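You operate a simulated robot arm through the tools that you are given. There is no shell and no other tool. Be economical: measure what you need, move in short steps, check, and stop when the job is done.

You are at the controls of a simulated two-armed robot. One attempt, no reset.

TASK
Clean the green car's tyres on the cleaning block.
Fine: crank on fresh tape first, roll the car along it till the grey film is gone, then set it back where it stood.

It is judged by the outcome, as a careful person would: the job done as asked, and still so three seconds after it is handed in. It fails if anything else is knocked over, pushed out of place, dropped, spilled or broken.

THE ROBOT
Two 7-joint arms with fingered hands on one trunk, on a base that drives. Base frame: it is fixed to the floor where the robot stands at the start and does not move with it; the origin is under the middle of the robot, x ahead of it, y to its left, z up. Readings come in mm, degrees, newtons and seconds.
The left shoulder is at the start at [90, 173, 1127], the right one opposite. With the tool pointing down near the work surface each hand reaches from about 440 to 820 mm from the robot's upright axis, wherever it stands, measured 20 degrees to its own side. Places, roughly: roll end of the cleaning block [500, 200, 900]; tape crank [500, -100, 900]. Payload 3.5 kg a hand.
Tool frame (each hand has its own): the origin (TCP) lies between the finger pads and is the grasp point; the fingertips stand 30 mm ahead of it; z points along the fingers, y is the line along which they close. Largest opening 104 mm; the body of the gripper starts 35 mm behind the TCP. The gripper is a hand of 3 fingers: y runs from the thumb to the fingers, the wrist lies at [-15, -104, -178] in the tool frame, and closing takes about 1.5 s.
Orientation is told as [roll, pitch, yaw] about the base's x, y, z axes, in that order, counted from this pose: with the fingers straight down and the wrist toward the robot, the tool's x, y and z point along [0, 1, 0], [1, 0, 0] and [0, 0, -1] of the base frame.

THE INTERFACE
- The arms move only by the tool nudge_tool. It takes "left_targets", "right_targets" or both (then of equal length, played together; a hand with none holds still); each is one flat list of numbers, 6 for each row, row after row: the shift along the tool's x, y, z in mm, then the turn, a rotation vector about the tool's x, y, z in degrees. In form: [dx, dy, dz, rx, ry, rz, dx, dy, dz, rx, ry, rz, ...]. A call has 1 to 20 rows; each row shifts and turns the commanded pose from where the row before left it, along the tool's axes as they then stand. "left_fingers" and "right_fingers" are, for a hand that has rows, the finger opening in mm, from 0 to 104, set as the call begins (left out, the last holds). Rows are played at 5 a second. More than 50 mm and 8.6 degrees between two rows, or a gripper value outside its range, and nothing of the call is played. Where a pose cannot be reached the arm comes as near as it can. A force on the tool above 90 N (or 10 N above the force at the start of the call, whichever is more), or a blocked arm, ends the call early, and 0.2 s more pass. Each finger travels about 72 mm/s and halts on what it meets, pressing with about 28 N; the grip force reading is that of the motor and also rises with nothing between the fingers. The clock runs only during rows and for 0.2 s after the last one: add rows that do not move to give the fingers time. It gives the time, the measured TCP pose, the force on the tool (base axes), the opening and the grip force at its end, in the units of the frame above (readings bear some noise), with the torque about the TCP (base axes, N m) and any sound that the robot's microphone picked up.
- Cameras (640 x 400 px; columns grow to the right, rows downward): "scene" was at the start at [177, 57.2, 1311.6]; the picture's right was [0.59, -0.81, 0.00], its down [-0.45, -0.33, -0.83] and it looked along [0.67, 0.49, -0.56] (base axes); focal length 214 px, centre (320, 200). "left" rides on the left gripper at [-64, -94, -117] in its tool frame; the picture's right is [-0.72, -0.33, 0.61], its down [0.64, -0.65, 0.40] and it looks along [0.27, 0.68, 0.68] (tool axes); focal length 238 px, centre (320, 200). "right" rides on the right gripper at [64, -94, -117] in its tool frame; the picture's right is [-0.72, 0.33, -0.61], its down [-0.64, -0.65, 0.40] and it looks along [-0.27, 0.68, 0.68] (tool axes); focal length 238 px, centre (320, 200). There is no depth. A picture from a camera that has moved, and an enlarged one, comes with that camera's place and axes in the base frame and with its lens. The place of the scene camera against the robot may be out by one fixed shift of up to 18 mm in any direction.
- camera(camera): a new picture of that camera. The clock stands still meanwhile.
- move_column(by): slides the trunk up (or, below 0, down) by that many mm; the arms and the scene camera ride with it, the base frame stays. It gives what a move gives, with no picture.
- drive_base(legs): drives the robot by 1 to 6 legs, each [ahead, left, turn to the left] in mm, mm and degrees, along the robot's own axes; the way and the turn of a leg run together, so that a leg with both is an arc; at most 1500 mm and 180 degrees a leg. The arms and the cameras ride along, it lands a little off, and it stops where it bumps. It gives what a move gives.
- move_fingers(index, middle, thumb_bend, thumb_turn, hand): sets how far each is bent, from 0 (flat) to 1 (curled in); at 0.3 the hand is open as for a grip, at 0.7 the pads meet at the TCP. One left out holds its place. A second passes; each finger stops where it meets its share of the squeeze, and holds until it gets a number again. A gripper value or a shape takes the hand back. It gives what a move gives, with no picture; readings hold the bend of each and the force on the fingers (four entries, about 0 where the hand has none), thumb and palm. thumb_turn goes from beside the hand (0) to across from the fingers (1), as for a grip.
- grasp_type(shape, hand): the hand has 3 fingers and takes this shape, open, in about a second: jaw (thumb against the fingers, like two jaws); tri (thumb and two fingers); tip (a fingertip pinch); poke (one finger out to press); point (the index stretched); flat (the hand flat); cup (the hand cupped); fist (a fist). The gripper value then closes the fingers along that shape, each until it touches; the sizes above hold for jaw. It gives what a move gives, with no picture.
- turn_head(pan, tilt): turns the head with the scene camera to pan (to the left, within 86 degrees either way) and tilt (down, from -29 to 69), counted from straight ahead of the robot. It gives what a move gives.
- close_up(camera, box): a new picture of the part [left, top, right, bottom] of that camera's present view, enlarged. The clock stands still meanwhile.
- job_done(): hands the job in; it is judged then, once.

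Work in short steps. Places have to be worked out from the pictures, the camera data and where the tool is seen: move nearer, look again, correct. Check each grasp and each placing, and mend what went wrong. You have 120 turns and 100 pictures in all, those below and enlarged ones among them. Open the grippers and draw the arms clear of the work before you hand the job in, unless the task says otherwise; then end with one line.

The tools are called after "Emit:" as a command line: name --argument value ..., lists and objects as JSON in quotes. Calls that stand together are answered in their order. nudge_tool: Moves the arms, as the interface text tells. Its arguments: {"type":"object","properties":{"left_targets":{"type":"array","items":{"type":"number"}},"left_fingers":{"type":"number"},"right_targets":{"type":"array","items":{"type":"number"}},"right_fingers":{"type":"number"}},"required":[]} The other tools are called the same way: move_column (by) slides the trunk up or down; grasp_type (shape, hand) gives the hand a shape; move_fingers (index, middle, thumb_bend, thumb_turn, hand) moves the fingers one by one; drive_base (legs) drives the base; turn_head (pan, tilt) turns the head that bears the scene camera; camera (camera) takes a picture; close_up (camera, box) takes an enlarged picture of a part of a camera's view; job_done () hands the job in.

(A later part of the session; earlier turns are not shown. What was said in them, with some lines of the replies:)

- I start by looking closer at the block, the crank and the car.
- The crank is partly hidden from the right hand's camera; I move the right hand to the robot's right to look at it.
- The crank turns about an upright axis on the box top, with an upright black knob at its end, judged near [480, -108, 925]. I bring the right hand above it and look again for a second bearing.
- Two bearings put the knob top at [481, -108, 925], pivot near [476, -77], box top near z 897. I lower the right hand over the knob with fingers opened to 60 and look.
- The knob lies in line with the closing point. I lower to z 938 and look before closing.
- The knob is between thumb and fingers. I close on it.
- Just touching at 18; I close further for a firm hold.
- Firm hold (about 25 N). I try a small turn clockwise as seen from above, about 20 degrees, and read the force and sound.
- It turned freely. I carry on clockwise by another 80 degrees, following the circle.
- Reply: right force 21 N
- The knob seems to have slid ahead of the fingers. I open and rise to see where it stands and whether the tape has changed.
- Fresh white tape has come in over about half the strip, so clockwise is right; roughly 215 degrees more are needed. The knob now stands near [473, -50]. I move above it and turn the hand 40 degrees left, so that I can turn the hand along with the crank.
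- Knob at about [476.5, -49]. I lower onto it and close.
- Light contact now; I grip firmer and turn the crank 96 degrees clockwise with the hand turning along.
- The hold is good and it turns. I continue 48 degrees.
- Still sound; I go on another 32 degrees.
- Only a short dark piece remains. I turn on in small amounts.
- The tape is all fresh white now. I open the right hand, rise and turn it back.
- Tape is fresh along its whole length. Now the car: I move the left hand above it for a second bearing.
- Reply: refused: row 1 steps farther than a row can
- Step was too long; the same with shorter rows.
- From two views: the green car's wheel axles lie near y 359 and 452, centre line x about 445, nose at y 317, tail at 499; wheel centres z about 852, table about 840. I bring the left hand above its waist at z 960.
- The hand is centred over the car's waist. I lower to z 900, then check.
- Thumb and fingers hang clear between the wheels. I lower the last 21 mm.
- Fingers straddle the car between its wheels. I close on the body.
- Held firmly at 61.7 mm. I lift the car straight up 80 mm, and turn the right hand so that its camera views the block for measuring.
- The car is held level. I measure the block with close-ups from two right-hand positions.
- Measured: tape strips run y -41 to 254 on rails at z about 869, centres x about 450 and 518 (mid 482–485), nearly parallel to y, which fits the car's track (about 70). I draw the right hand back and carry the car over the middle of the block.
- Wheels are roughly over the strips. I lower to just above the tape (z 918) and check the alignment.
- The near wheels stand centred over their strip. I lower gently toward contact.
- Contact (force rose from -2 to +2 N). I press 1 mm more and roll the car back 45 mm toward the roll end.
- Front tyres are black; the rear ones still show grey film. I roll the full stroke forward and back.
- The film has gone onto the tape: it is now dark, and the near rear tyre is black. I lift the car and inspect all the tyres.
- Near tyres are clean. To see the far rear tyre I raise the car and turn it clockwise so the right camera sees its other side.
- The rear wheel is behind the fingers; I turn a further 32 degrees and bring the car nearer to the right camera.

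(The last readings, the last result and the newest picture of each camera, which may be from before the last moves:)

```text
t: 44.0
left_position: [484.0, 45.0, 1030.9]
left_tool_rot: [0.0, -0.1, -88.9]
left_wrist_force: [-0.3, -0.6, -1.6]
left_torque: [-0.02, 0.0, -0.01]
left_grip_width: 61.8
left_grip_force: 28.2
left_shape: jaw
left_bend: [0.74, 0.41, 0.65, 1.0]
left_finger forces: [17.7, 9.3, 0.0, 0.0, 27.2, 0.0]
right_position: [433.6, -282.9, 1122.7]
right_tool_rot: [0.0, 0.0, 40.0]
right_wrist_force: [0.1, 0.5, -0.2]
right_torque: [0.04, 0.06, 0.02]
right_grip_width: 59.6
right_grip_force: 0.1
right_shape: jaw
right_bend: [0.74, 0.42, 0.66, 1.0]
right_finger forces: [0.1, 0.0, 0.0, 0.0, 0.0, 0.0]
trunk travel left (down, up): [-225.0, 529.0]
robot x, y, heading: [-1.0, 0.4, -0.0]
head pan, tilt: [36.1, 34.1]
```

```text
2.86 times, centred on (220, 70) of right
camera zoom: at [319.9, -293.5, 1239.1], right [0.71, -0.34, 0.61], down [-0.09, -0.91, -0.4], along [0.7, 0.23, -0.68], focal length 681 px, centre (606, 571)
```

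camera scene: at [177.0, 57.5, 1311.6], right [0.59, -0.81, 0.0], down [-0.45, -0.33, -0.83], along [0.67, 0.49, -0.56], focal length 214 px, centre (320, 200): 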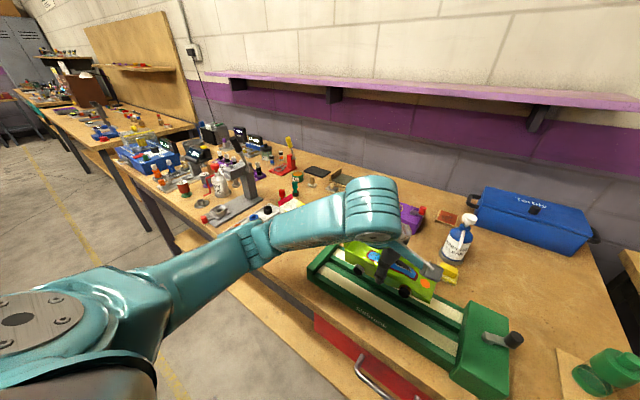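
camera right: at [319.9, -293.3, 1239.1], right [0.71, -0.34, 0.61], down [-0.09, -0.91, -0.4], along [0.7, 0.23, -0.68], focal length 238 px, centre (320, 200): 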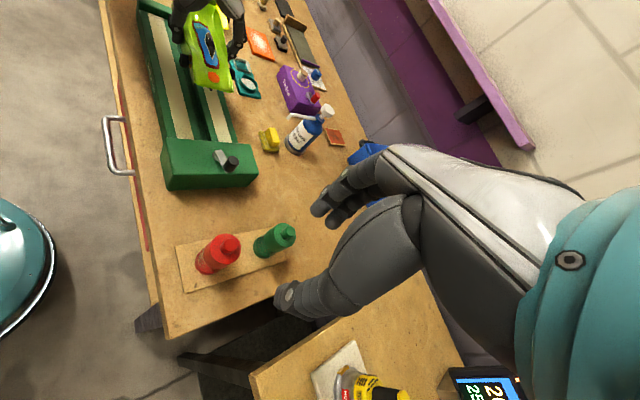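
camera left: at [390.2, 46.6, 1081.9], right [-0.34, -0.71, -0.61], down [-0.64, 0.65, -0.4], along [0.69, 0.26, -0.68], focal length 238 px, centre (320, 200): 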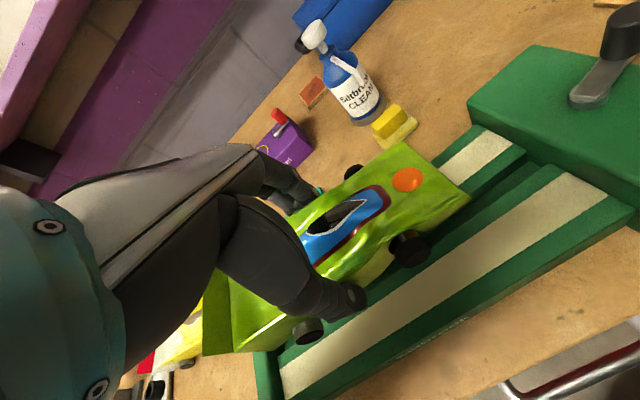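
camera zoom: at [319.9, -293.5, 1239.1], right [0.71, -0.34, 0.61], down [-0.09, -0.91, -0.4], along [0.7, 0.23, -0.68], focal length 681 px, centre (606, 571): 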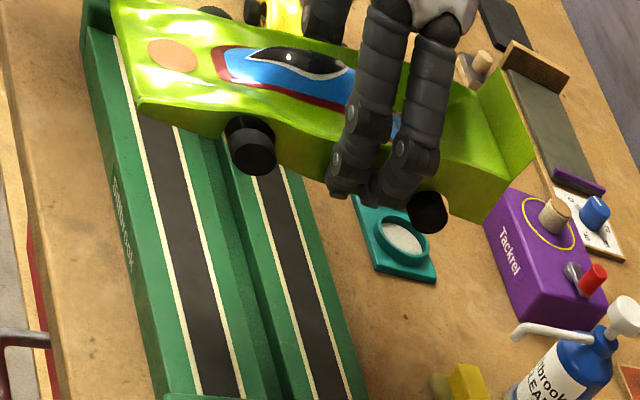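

Emit:
close_up --camera "right" --box '[220, 40, 290, 90]'

Emit:
close_up --camera "scene" --box '[350, 180, 510, 310]'

```text
8.00 times, centred on (255, 65) of right
camera zoom: at [319.9, -293.5, 1239.1], right [0.71, -0.34, 0.61], down [-0.09, -0.91, -0.4], along [0.7, 0.23, -0.68], focal length 1907 px, centre (840, 1280)
```

zoom: 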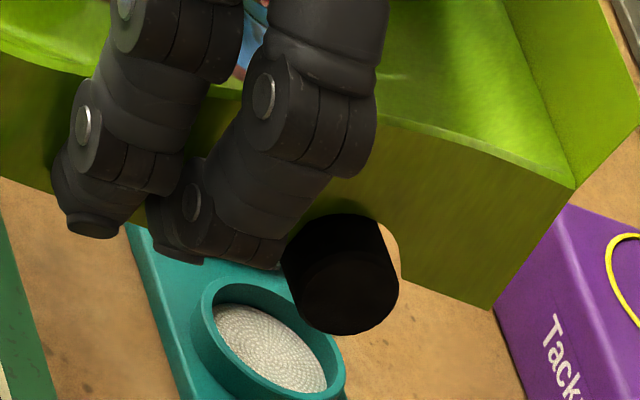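

```text
3.08 times, centred on (430, 245) of scene
camera zoom: at [177.0, 57.3, 1311.6], right [0.59, -0.81, 0.0], down [-0.45, -0.33, -0.83], along [0.67, 0.49, -0.56], focal length 660 px, centre (-18, 62)
```

zoom: 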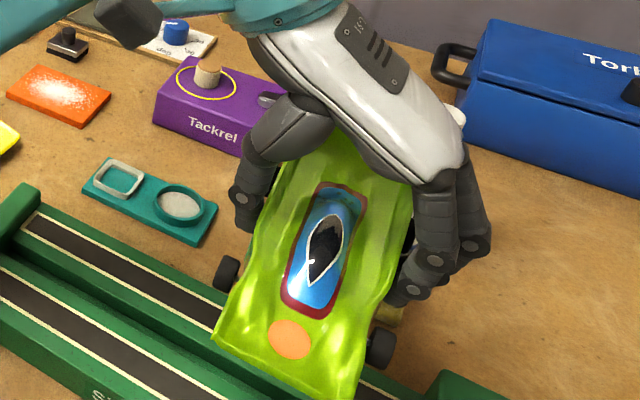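

All tyres are black and clean. I turn the car back and carry it above its old place (allowing about 4 mm for the shift seen when gripping).

Emit:
nudge_tool --left_targets '[0, 0, 0, 0, 0, -7.9, 0, 0, 0, 0, 0, -7.9, 0, 0, 0, 0, 0, -7.9, 0, 0, 0, 0, 0, -7.9, 0, 0, 0, 0, 0, -7.9, 0, 0, 0, 0, 0, -7.9, 0, 0, 0, 0, 0, -7.9, 0, 0, 0, 0, 0, -7.9, 0, 0, 0, 0, 0, -7.9, 0, 0, 0, 0, 0, -7.9, 0, 0, 0, 0, 0, -7.9, 0, 0, 0, 0, 0, 0]'

Emit:
nudge_tool --left_targets '[36, -4.8, 0, 0, 0, 0, 36, -4.8, 0, 0, 0, 0, 36, -4.8, 0, 0, 0, 0, 36, -4.8, 0, 0, 0, 0, 36, -4.8, 0, 0, 0, 0, 36, -4.8, 0, 0, 0, 0, 36, -4.8, 0, 0, 0, 0, 36, -4.8, 0, 0, 0, 0, 36, -4.8, 0, 0, 0, 0, 36, -4.8, 0, 0, 0, 0, 0, 0, 35, 0, 0, 0, 0, 0, 35, 0, 0, 0, 0, 0, 0, 0, 0, 0]'

Emit:
close_up --camera "scene" --box '[200, 150, 360, 270]'

```text
t: 46.6
left_position: [484.0, 44.5, 1029.6]
left_tool_rot: [0.0, 0.0, -1.8]
left_wrist_force: [0.5, -0.9, -1.9]
left_torque: [0.01, 0.01, -0.03]
left_grip_width: 61.8
left_grip_force: 27.7
left_shape: jaw
left_bend: [0.74, 0.41, 0.65, 1.0]
left_finger forces: [17.8, 9.5, 0.0, 0.0, 27.2, 0.0]
right_position: [433.8, -283.2, 1122.9]
right_tool_rot: [-0.1, -0.1, 40.1]
right_wrist_force: [-0.1, 0.2, 0.3]
right_torque: [-0.04, -0.01, 0.01]
right_grip_width: 59.5
right_grip_force: 0.1
right_shape: jaw
right_bend: [0.74, 0.42, 0.66, 1.0]
right_finger forces: [0.0, 0.1, 0.0, 0.0, 0.0, 0.0]
trunk travel left (down, up): [-225.0, 529.0]
robot x, y, heading: [0.2, -1.3, 0.2]
head pan, tilt: [36.1, 34.1]
```

```text
t: 49.4
left_position: [446.0, 405.5, 961.9]
left_tool_rot: [0.0, 0.0, -2.0]
left_wrist_force: [-0.3, -0.1, -1.7]
left_torque: [-0.04, 0.04, 0.01]
left_grip_width: 61.7
left_grip_force: 27.9
left_shape: jaw
left_bend: [0.74, 0.41, 0.65, 1.0]
left_finger forces: [17.6, 9.4, 0.0, 0.0, 27.3, 0.0]
right_position: [433.6, -282.7, 1121.5]
right_tool_rot: [0.0, 0.0, 40.0]
right_wrist_force: [0.2, 0.1, -0.5]
right_torque: [0.01, 0.0, 0.01]
right_grip_width: 59.4
right_grip_force: 0.2
right_shape: jaw
right_bend: [0.74, 0.42, 0.66, 1.0]
right_finger forces: [0.0, 0.0, 0.0, 0.0, 0.0, 0.0]
trunk travel left (down, up): [-225.0, 529.0]
robot x, y, heading: [-0.6, -0.2, -0.1]
head pan, tilt: [36.1, 34.1]
```

```text
3.33 times, centred on (280, 210) of scene
camera zoom: at [177.0, 57.2, 1311.6], right [0.59, -0.81, 0.0], down [-0.45, -0.33, -0.83], along [0.67, 0.49, -0.56], focal length 715 px, centre (453, 167)
```

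zoom: 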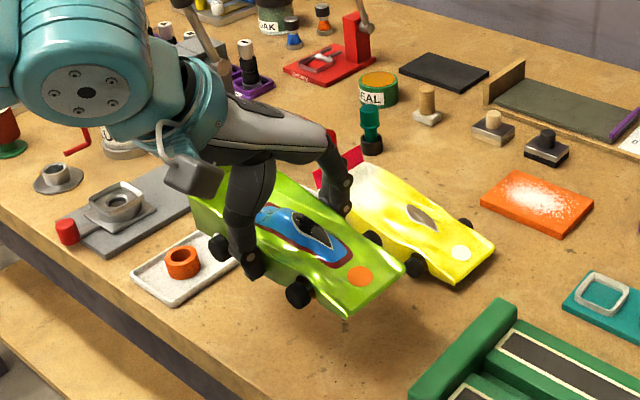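

Nearly on the old spot; I add 2.5 mm ahead and lower, slowly at the end.

Emit:
nudge_tool --left_targets '[1, 2.5, 30, 0, 0, 0, 0, 0, 30, 0, 0, 0, 0, 0, 15, 0, 0, 0, 0, 0, 3, 0, 0, 0, 0, 0, 2, 0, 0, 0, 0, 0, 1.5, 0, 0, 0, 0, 0, 0, 0, 0, 0]'

Emit:
close_up --camera "scene" --box '[220, 190, 340, 270]'

```text
t: 51.0
left_position: [448.9, 407.0, 878.8]
left_tool_rot: [0.0, 0.0, -1.9]
left_wrist_force: [0.7, -0.4, -1.9]
left_torque: [-0.03, -0.01, 0.0]
left_grip_width: 61.6
left_grip_force: 27.9
left_shape: jaw
left_bend: [0.74, 0.41, 0.65, 1.0]
left_finger forces: [17.9, 9.4, 0.1, 0.1, 27.1, 0.0]
right_position: [432.5, -282.2, 1122.3]
right_tool_rot: [0.0, 0.1, 39.9]
right_wrist_force: [-0.2, 0.6, 1.1]
right_torque: [0.01, -0.01, -0.03]
right_grip_width: 59.6
right_grip_force: 0.0
right_shape: jaw
right_bend: [0.74, 0.42, 0.66, 1.0]
right_finger forces: [0.0, 0.0, 0.1, 0.0, 0.0, 0.0]
trunk travel left (down, up): [-225.0, 529.0]
robot x, y, heading: [-0.2, -0.0, 0.2]
head pan, tilt: [36.1, 34.1]
```

```text
5.00 times, centred on (280, 230) of scene
camera zoom: at [177.1, 57.3, 1311.6], right [0.59, -0.81, 0.0], down [-0.45, -0.33, -0.83], along [0.67, 0.49, -0.56], focal length 1072 px, centre (520, 50)
```

zoom: 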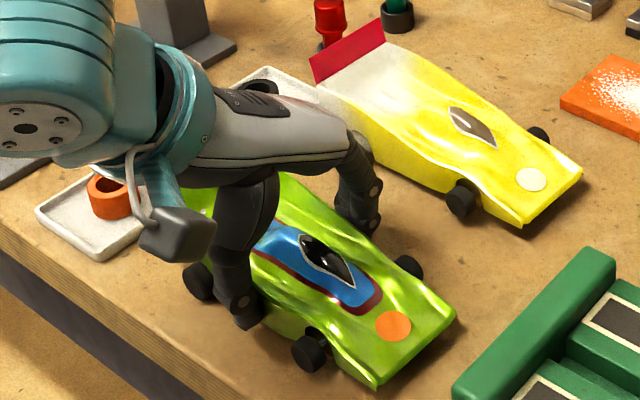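

It matches the starting picture to a pixel or two, with about 1 mm still to go down. I lower in fine steps until contact.

Emit:
nudge_tool --left_targets '[0, 0, 0.7, 0, 0, 0, 0, 0, 0.7, 0, 0, 0, 0, 0, 0, 0, 0, 0]'

```text
t: 51.8
left_position: [449.3, 406.4, 879.4]
left_tool_rot: [0.0, 0.0, -1.9]
left_wrist_force: [-1.5, -0.8, 6.5]
left_torque: [-0.01, 0.0, -0.02]
left_grip_width: 61.6
left_grip_force: 27.9
left_shape: jaw
left_bend: [0.74, 0.41, 0.65, 1.0]
left_finger forces: [17.2, 9.3, 0.0, 0.0, 27.8, 0.1]
right_position: [432.4, -283.3, 1121.6]
right_tool_rot: [0.0, 0.0, 40.0]
right_wrist_force: [-0.2, -0.6, -0.7]
right_torque: [0.02, 0.0, 0.0]
right_grip_width: 59.7
right_grip_force: 0.1
right_shape: jaw
right_bend: [0.74, 0.42, 0.66, 1.0]
right_finger forces: [0.1, 0.1, 0.1, 0.1, 0.0, 0.0]
trunk travel left (down, up): [-225.0, 529.0]
robot x, y, heading: [-2.4, -1.0, 0.0]
head pan, tilt: [36.1, 34.1]
```

The car stands on the table (contact force). I open slowly to 96 and then rise.

Emit:
nudge_tool --left_targets '[0, 0, -0.5, 0, 0, 0, 0, 0, 0, 0, 0, 0, 0, 0, 0, 0, 0, 0, 0, 0, 0, 0, 0, 0, 0, 0, 0, 0, 0, 0, 0, 0, 0, 0, 0, 0]' --left_fingers 94

Emit:
close_up --camera "scene" --box '[220, 190, 340, 270]'

```text
t: 53.2
left_position: [449.8, 408.2, 877.3]
left_tool_rot: [0.1, 0.0, -1.9]
left_wrist_force: [-0.4, 0.4, 0.7]
left_torque: [0.0, 0.01, -0.01]
left_grip_width: 93.7
left_grip_force: 0.0
left_shape: jaw
left_bend: [0.29, 0.32, 0.35, 0.98]
left_finger forces: [0.1, 0.1, 0.0, 0.0, 0.0, 0.1]
right_position: [432.9, -282.3, 1122.9]
right_tool_rot: [0.0, 0.0, 40.0]
right_wrist_force: [0.1, 0.9, -0.2]
right_torque: [0.01, 0.03, 0.01]
right_grip_width: 59.3
right_grip_force: 0.1
right_shape: jaw
right_bend: [0.74, 0.42, 0.66, 1.0]
right_finger forces: [0.0, 0.0, 0.1, 0.1, 0.0, 0.0]
trunk travel left (down, up): [-225.0, 529.0]
robot x, y, heading: [3.5, 0.2, -0.0]
head pan, tilt: [36.1, 34.1]
```

```text
5.00 times, centred on (280, 230) of scene
camera zoom: at [176.9, 57.2, 1311.6], right [0.59, -0.81, 0.0], down [-0.45, -0.33, -0.83], along [0.67, 0.49, -0.56], focal length 1072 px, centre (520, 50)
```

zoom: 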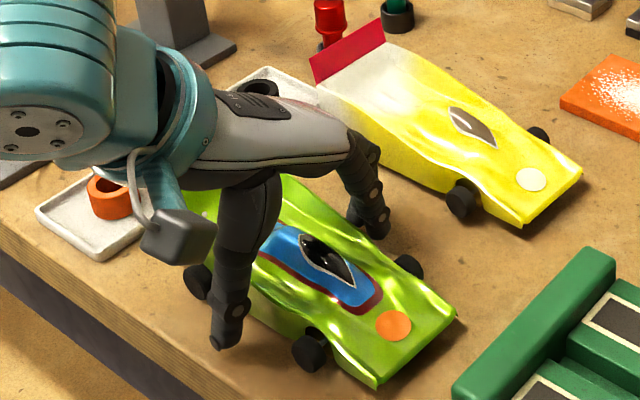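

Released, and the car stands as at the start. I raise the left hand straight up, then draw it back to where it was.

Emit:
nudge_tool --left_targets '[0, 0, -15, 0, 0, 0, 0, 0, -30, 0, 0, 0, 0, 0, -40, 0, 0, 0, 0, 0, -40, 0, 0, 0, 0, 0, -45, 0, 0, 0, 0, 0, -45, 0, 0, 0, 24, -28, 0, 0, 0, 0, 24, -28, 0, 0, 0, 0, 24, -28, 0, 0, 0, 0, 0, -25, 0, 0, 0, 0, 0, 0, 0, 0, 0, 0]'

Emit:
camera --camera "scene"

Emit:
close_up --camera "scene" --box '[200, 180, 360, 280]'

Emit:
close_up --camera "left" --box '[320, 120, 520, 260]'

```text
t: 55.6
left_position: [342.0, 485.5, 1093.7]
left_tool_rot: [0.1, 0.0, -2.0]
left_wrist_force: [0.2, -0.1, 0.8]
left_torque: [-0.03, 0.01, -0.01]
left_grip_width: 93.9
left_grip_force: 0.1
left_shape: jaw
left_bend: [0.29, 0.32, 0.35, 0.98]
left_finger forces: [0.0, 0.0, 0.1, 0.0, 0.0, 0.0]
right_position: [433.1, -282.6, 1122.6]
right_tool_rot: [0.0, 0.0, 40.0]
right_wrist_force: [0.1, 0.1, 0.4]
right_torque: [0.0, -0.01, 0.0]
right_grip_width: 59.5
right_grip_force: 0.0
right_shape: jaw
right_bend: [0.74, 0.42, 0.66, 1.0]
right_finger forces: [0.0, 0.0, 0.1, 0.0, 0.0, 0.2]
trunk travel left (down, up): [-225.0, 529.0]
robot x, y, heading: [0.8, -4.4, 0.1]
head pan, tilt: [36.1, 34.1]
```

```text
31 pictures are left
camera scene: at [177.2, 57.4, 1311.6], right [0.59, -0.81, 0.0], down [-0.45, -0.33, -0.83], along [0.67, 0.49, -0.56], focal length 214 px, centre (320, 200)
```

scene: 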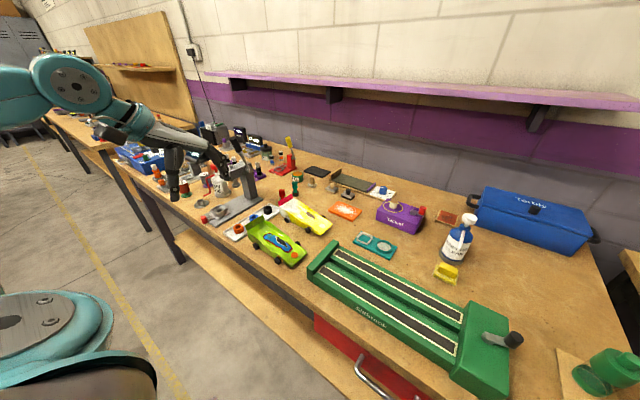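

```text
4.00 times, centred on (280, 230) of scene
camera zoom: at [177.2, 57.4, 1311.6], right [0.59, -0.81, 0.0], down [-0.45, -0.33, -0.83], along [0.67, 0.49, -0.56], focal length 858 px, centre (480, 80)
```

zoom: 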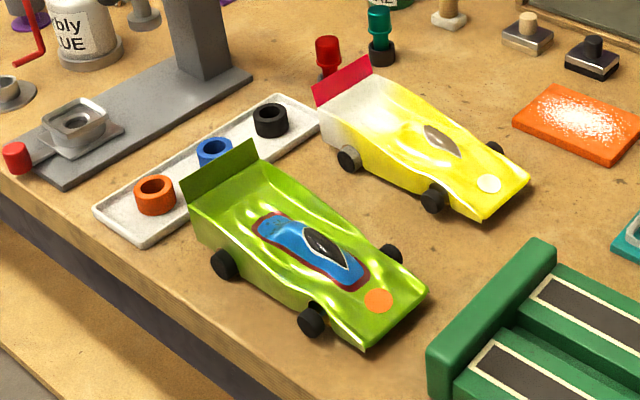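

```text
2.86 times, centred on (420, 190) of left
camera zoom: at [246.2, 424.2, 1209.2], right [-0.35, -0.71, -0.61], down [-0.63, 0.66, -0.4], along [0.69, 0.25, -0.68], focal length 681 px, centre (34, 229)
```

zoom: 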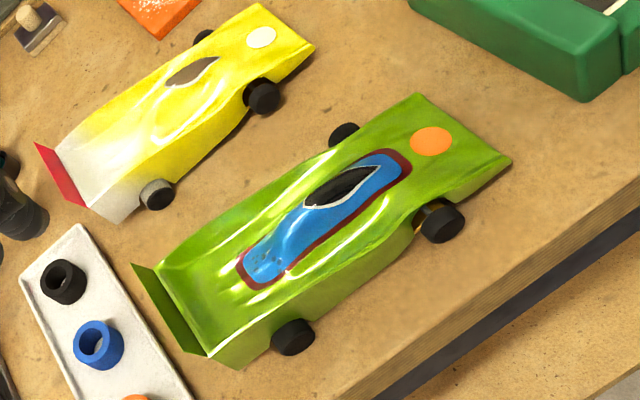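

Seen from the same view, the car stands within a few millimetres of its old place. All four tyres are black, nothing else has moved, and both hands are open and clear. I hand in.

Emit:
job_done

```text
The job is handed in.
```

I cranked on fresh tape, rolled the green car along it until its tyres were clean, and set it back within a few millimetres of where it stood; nothing else looked disturbed.
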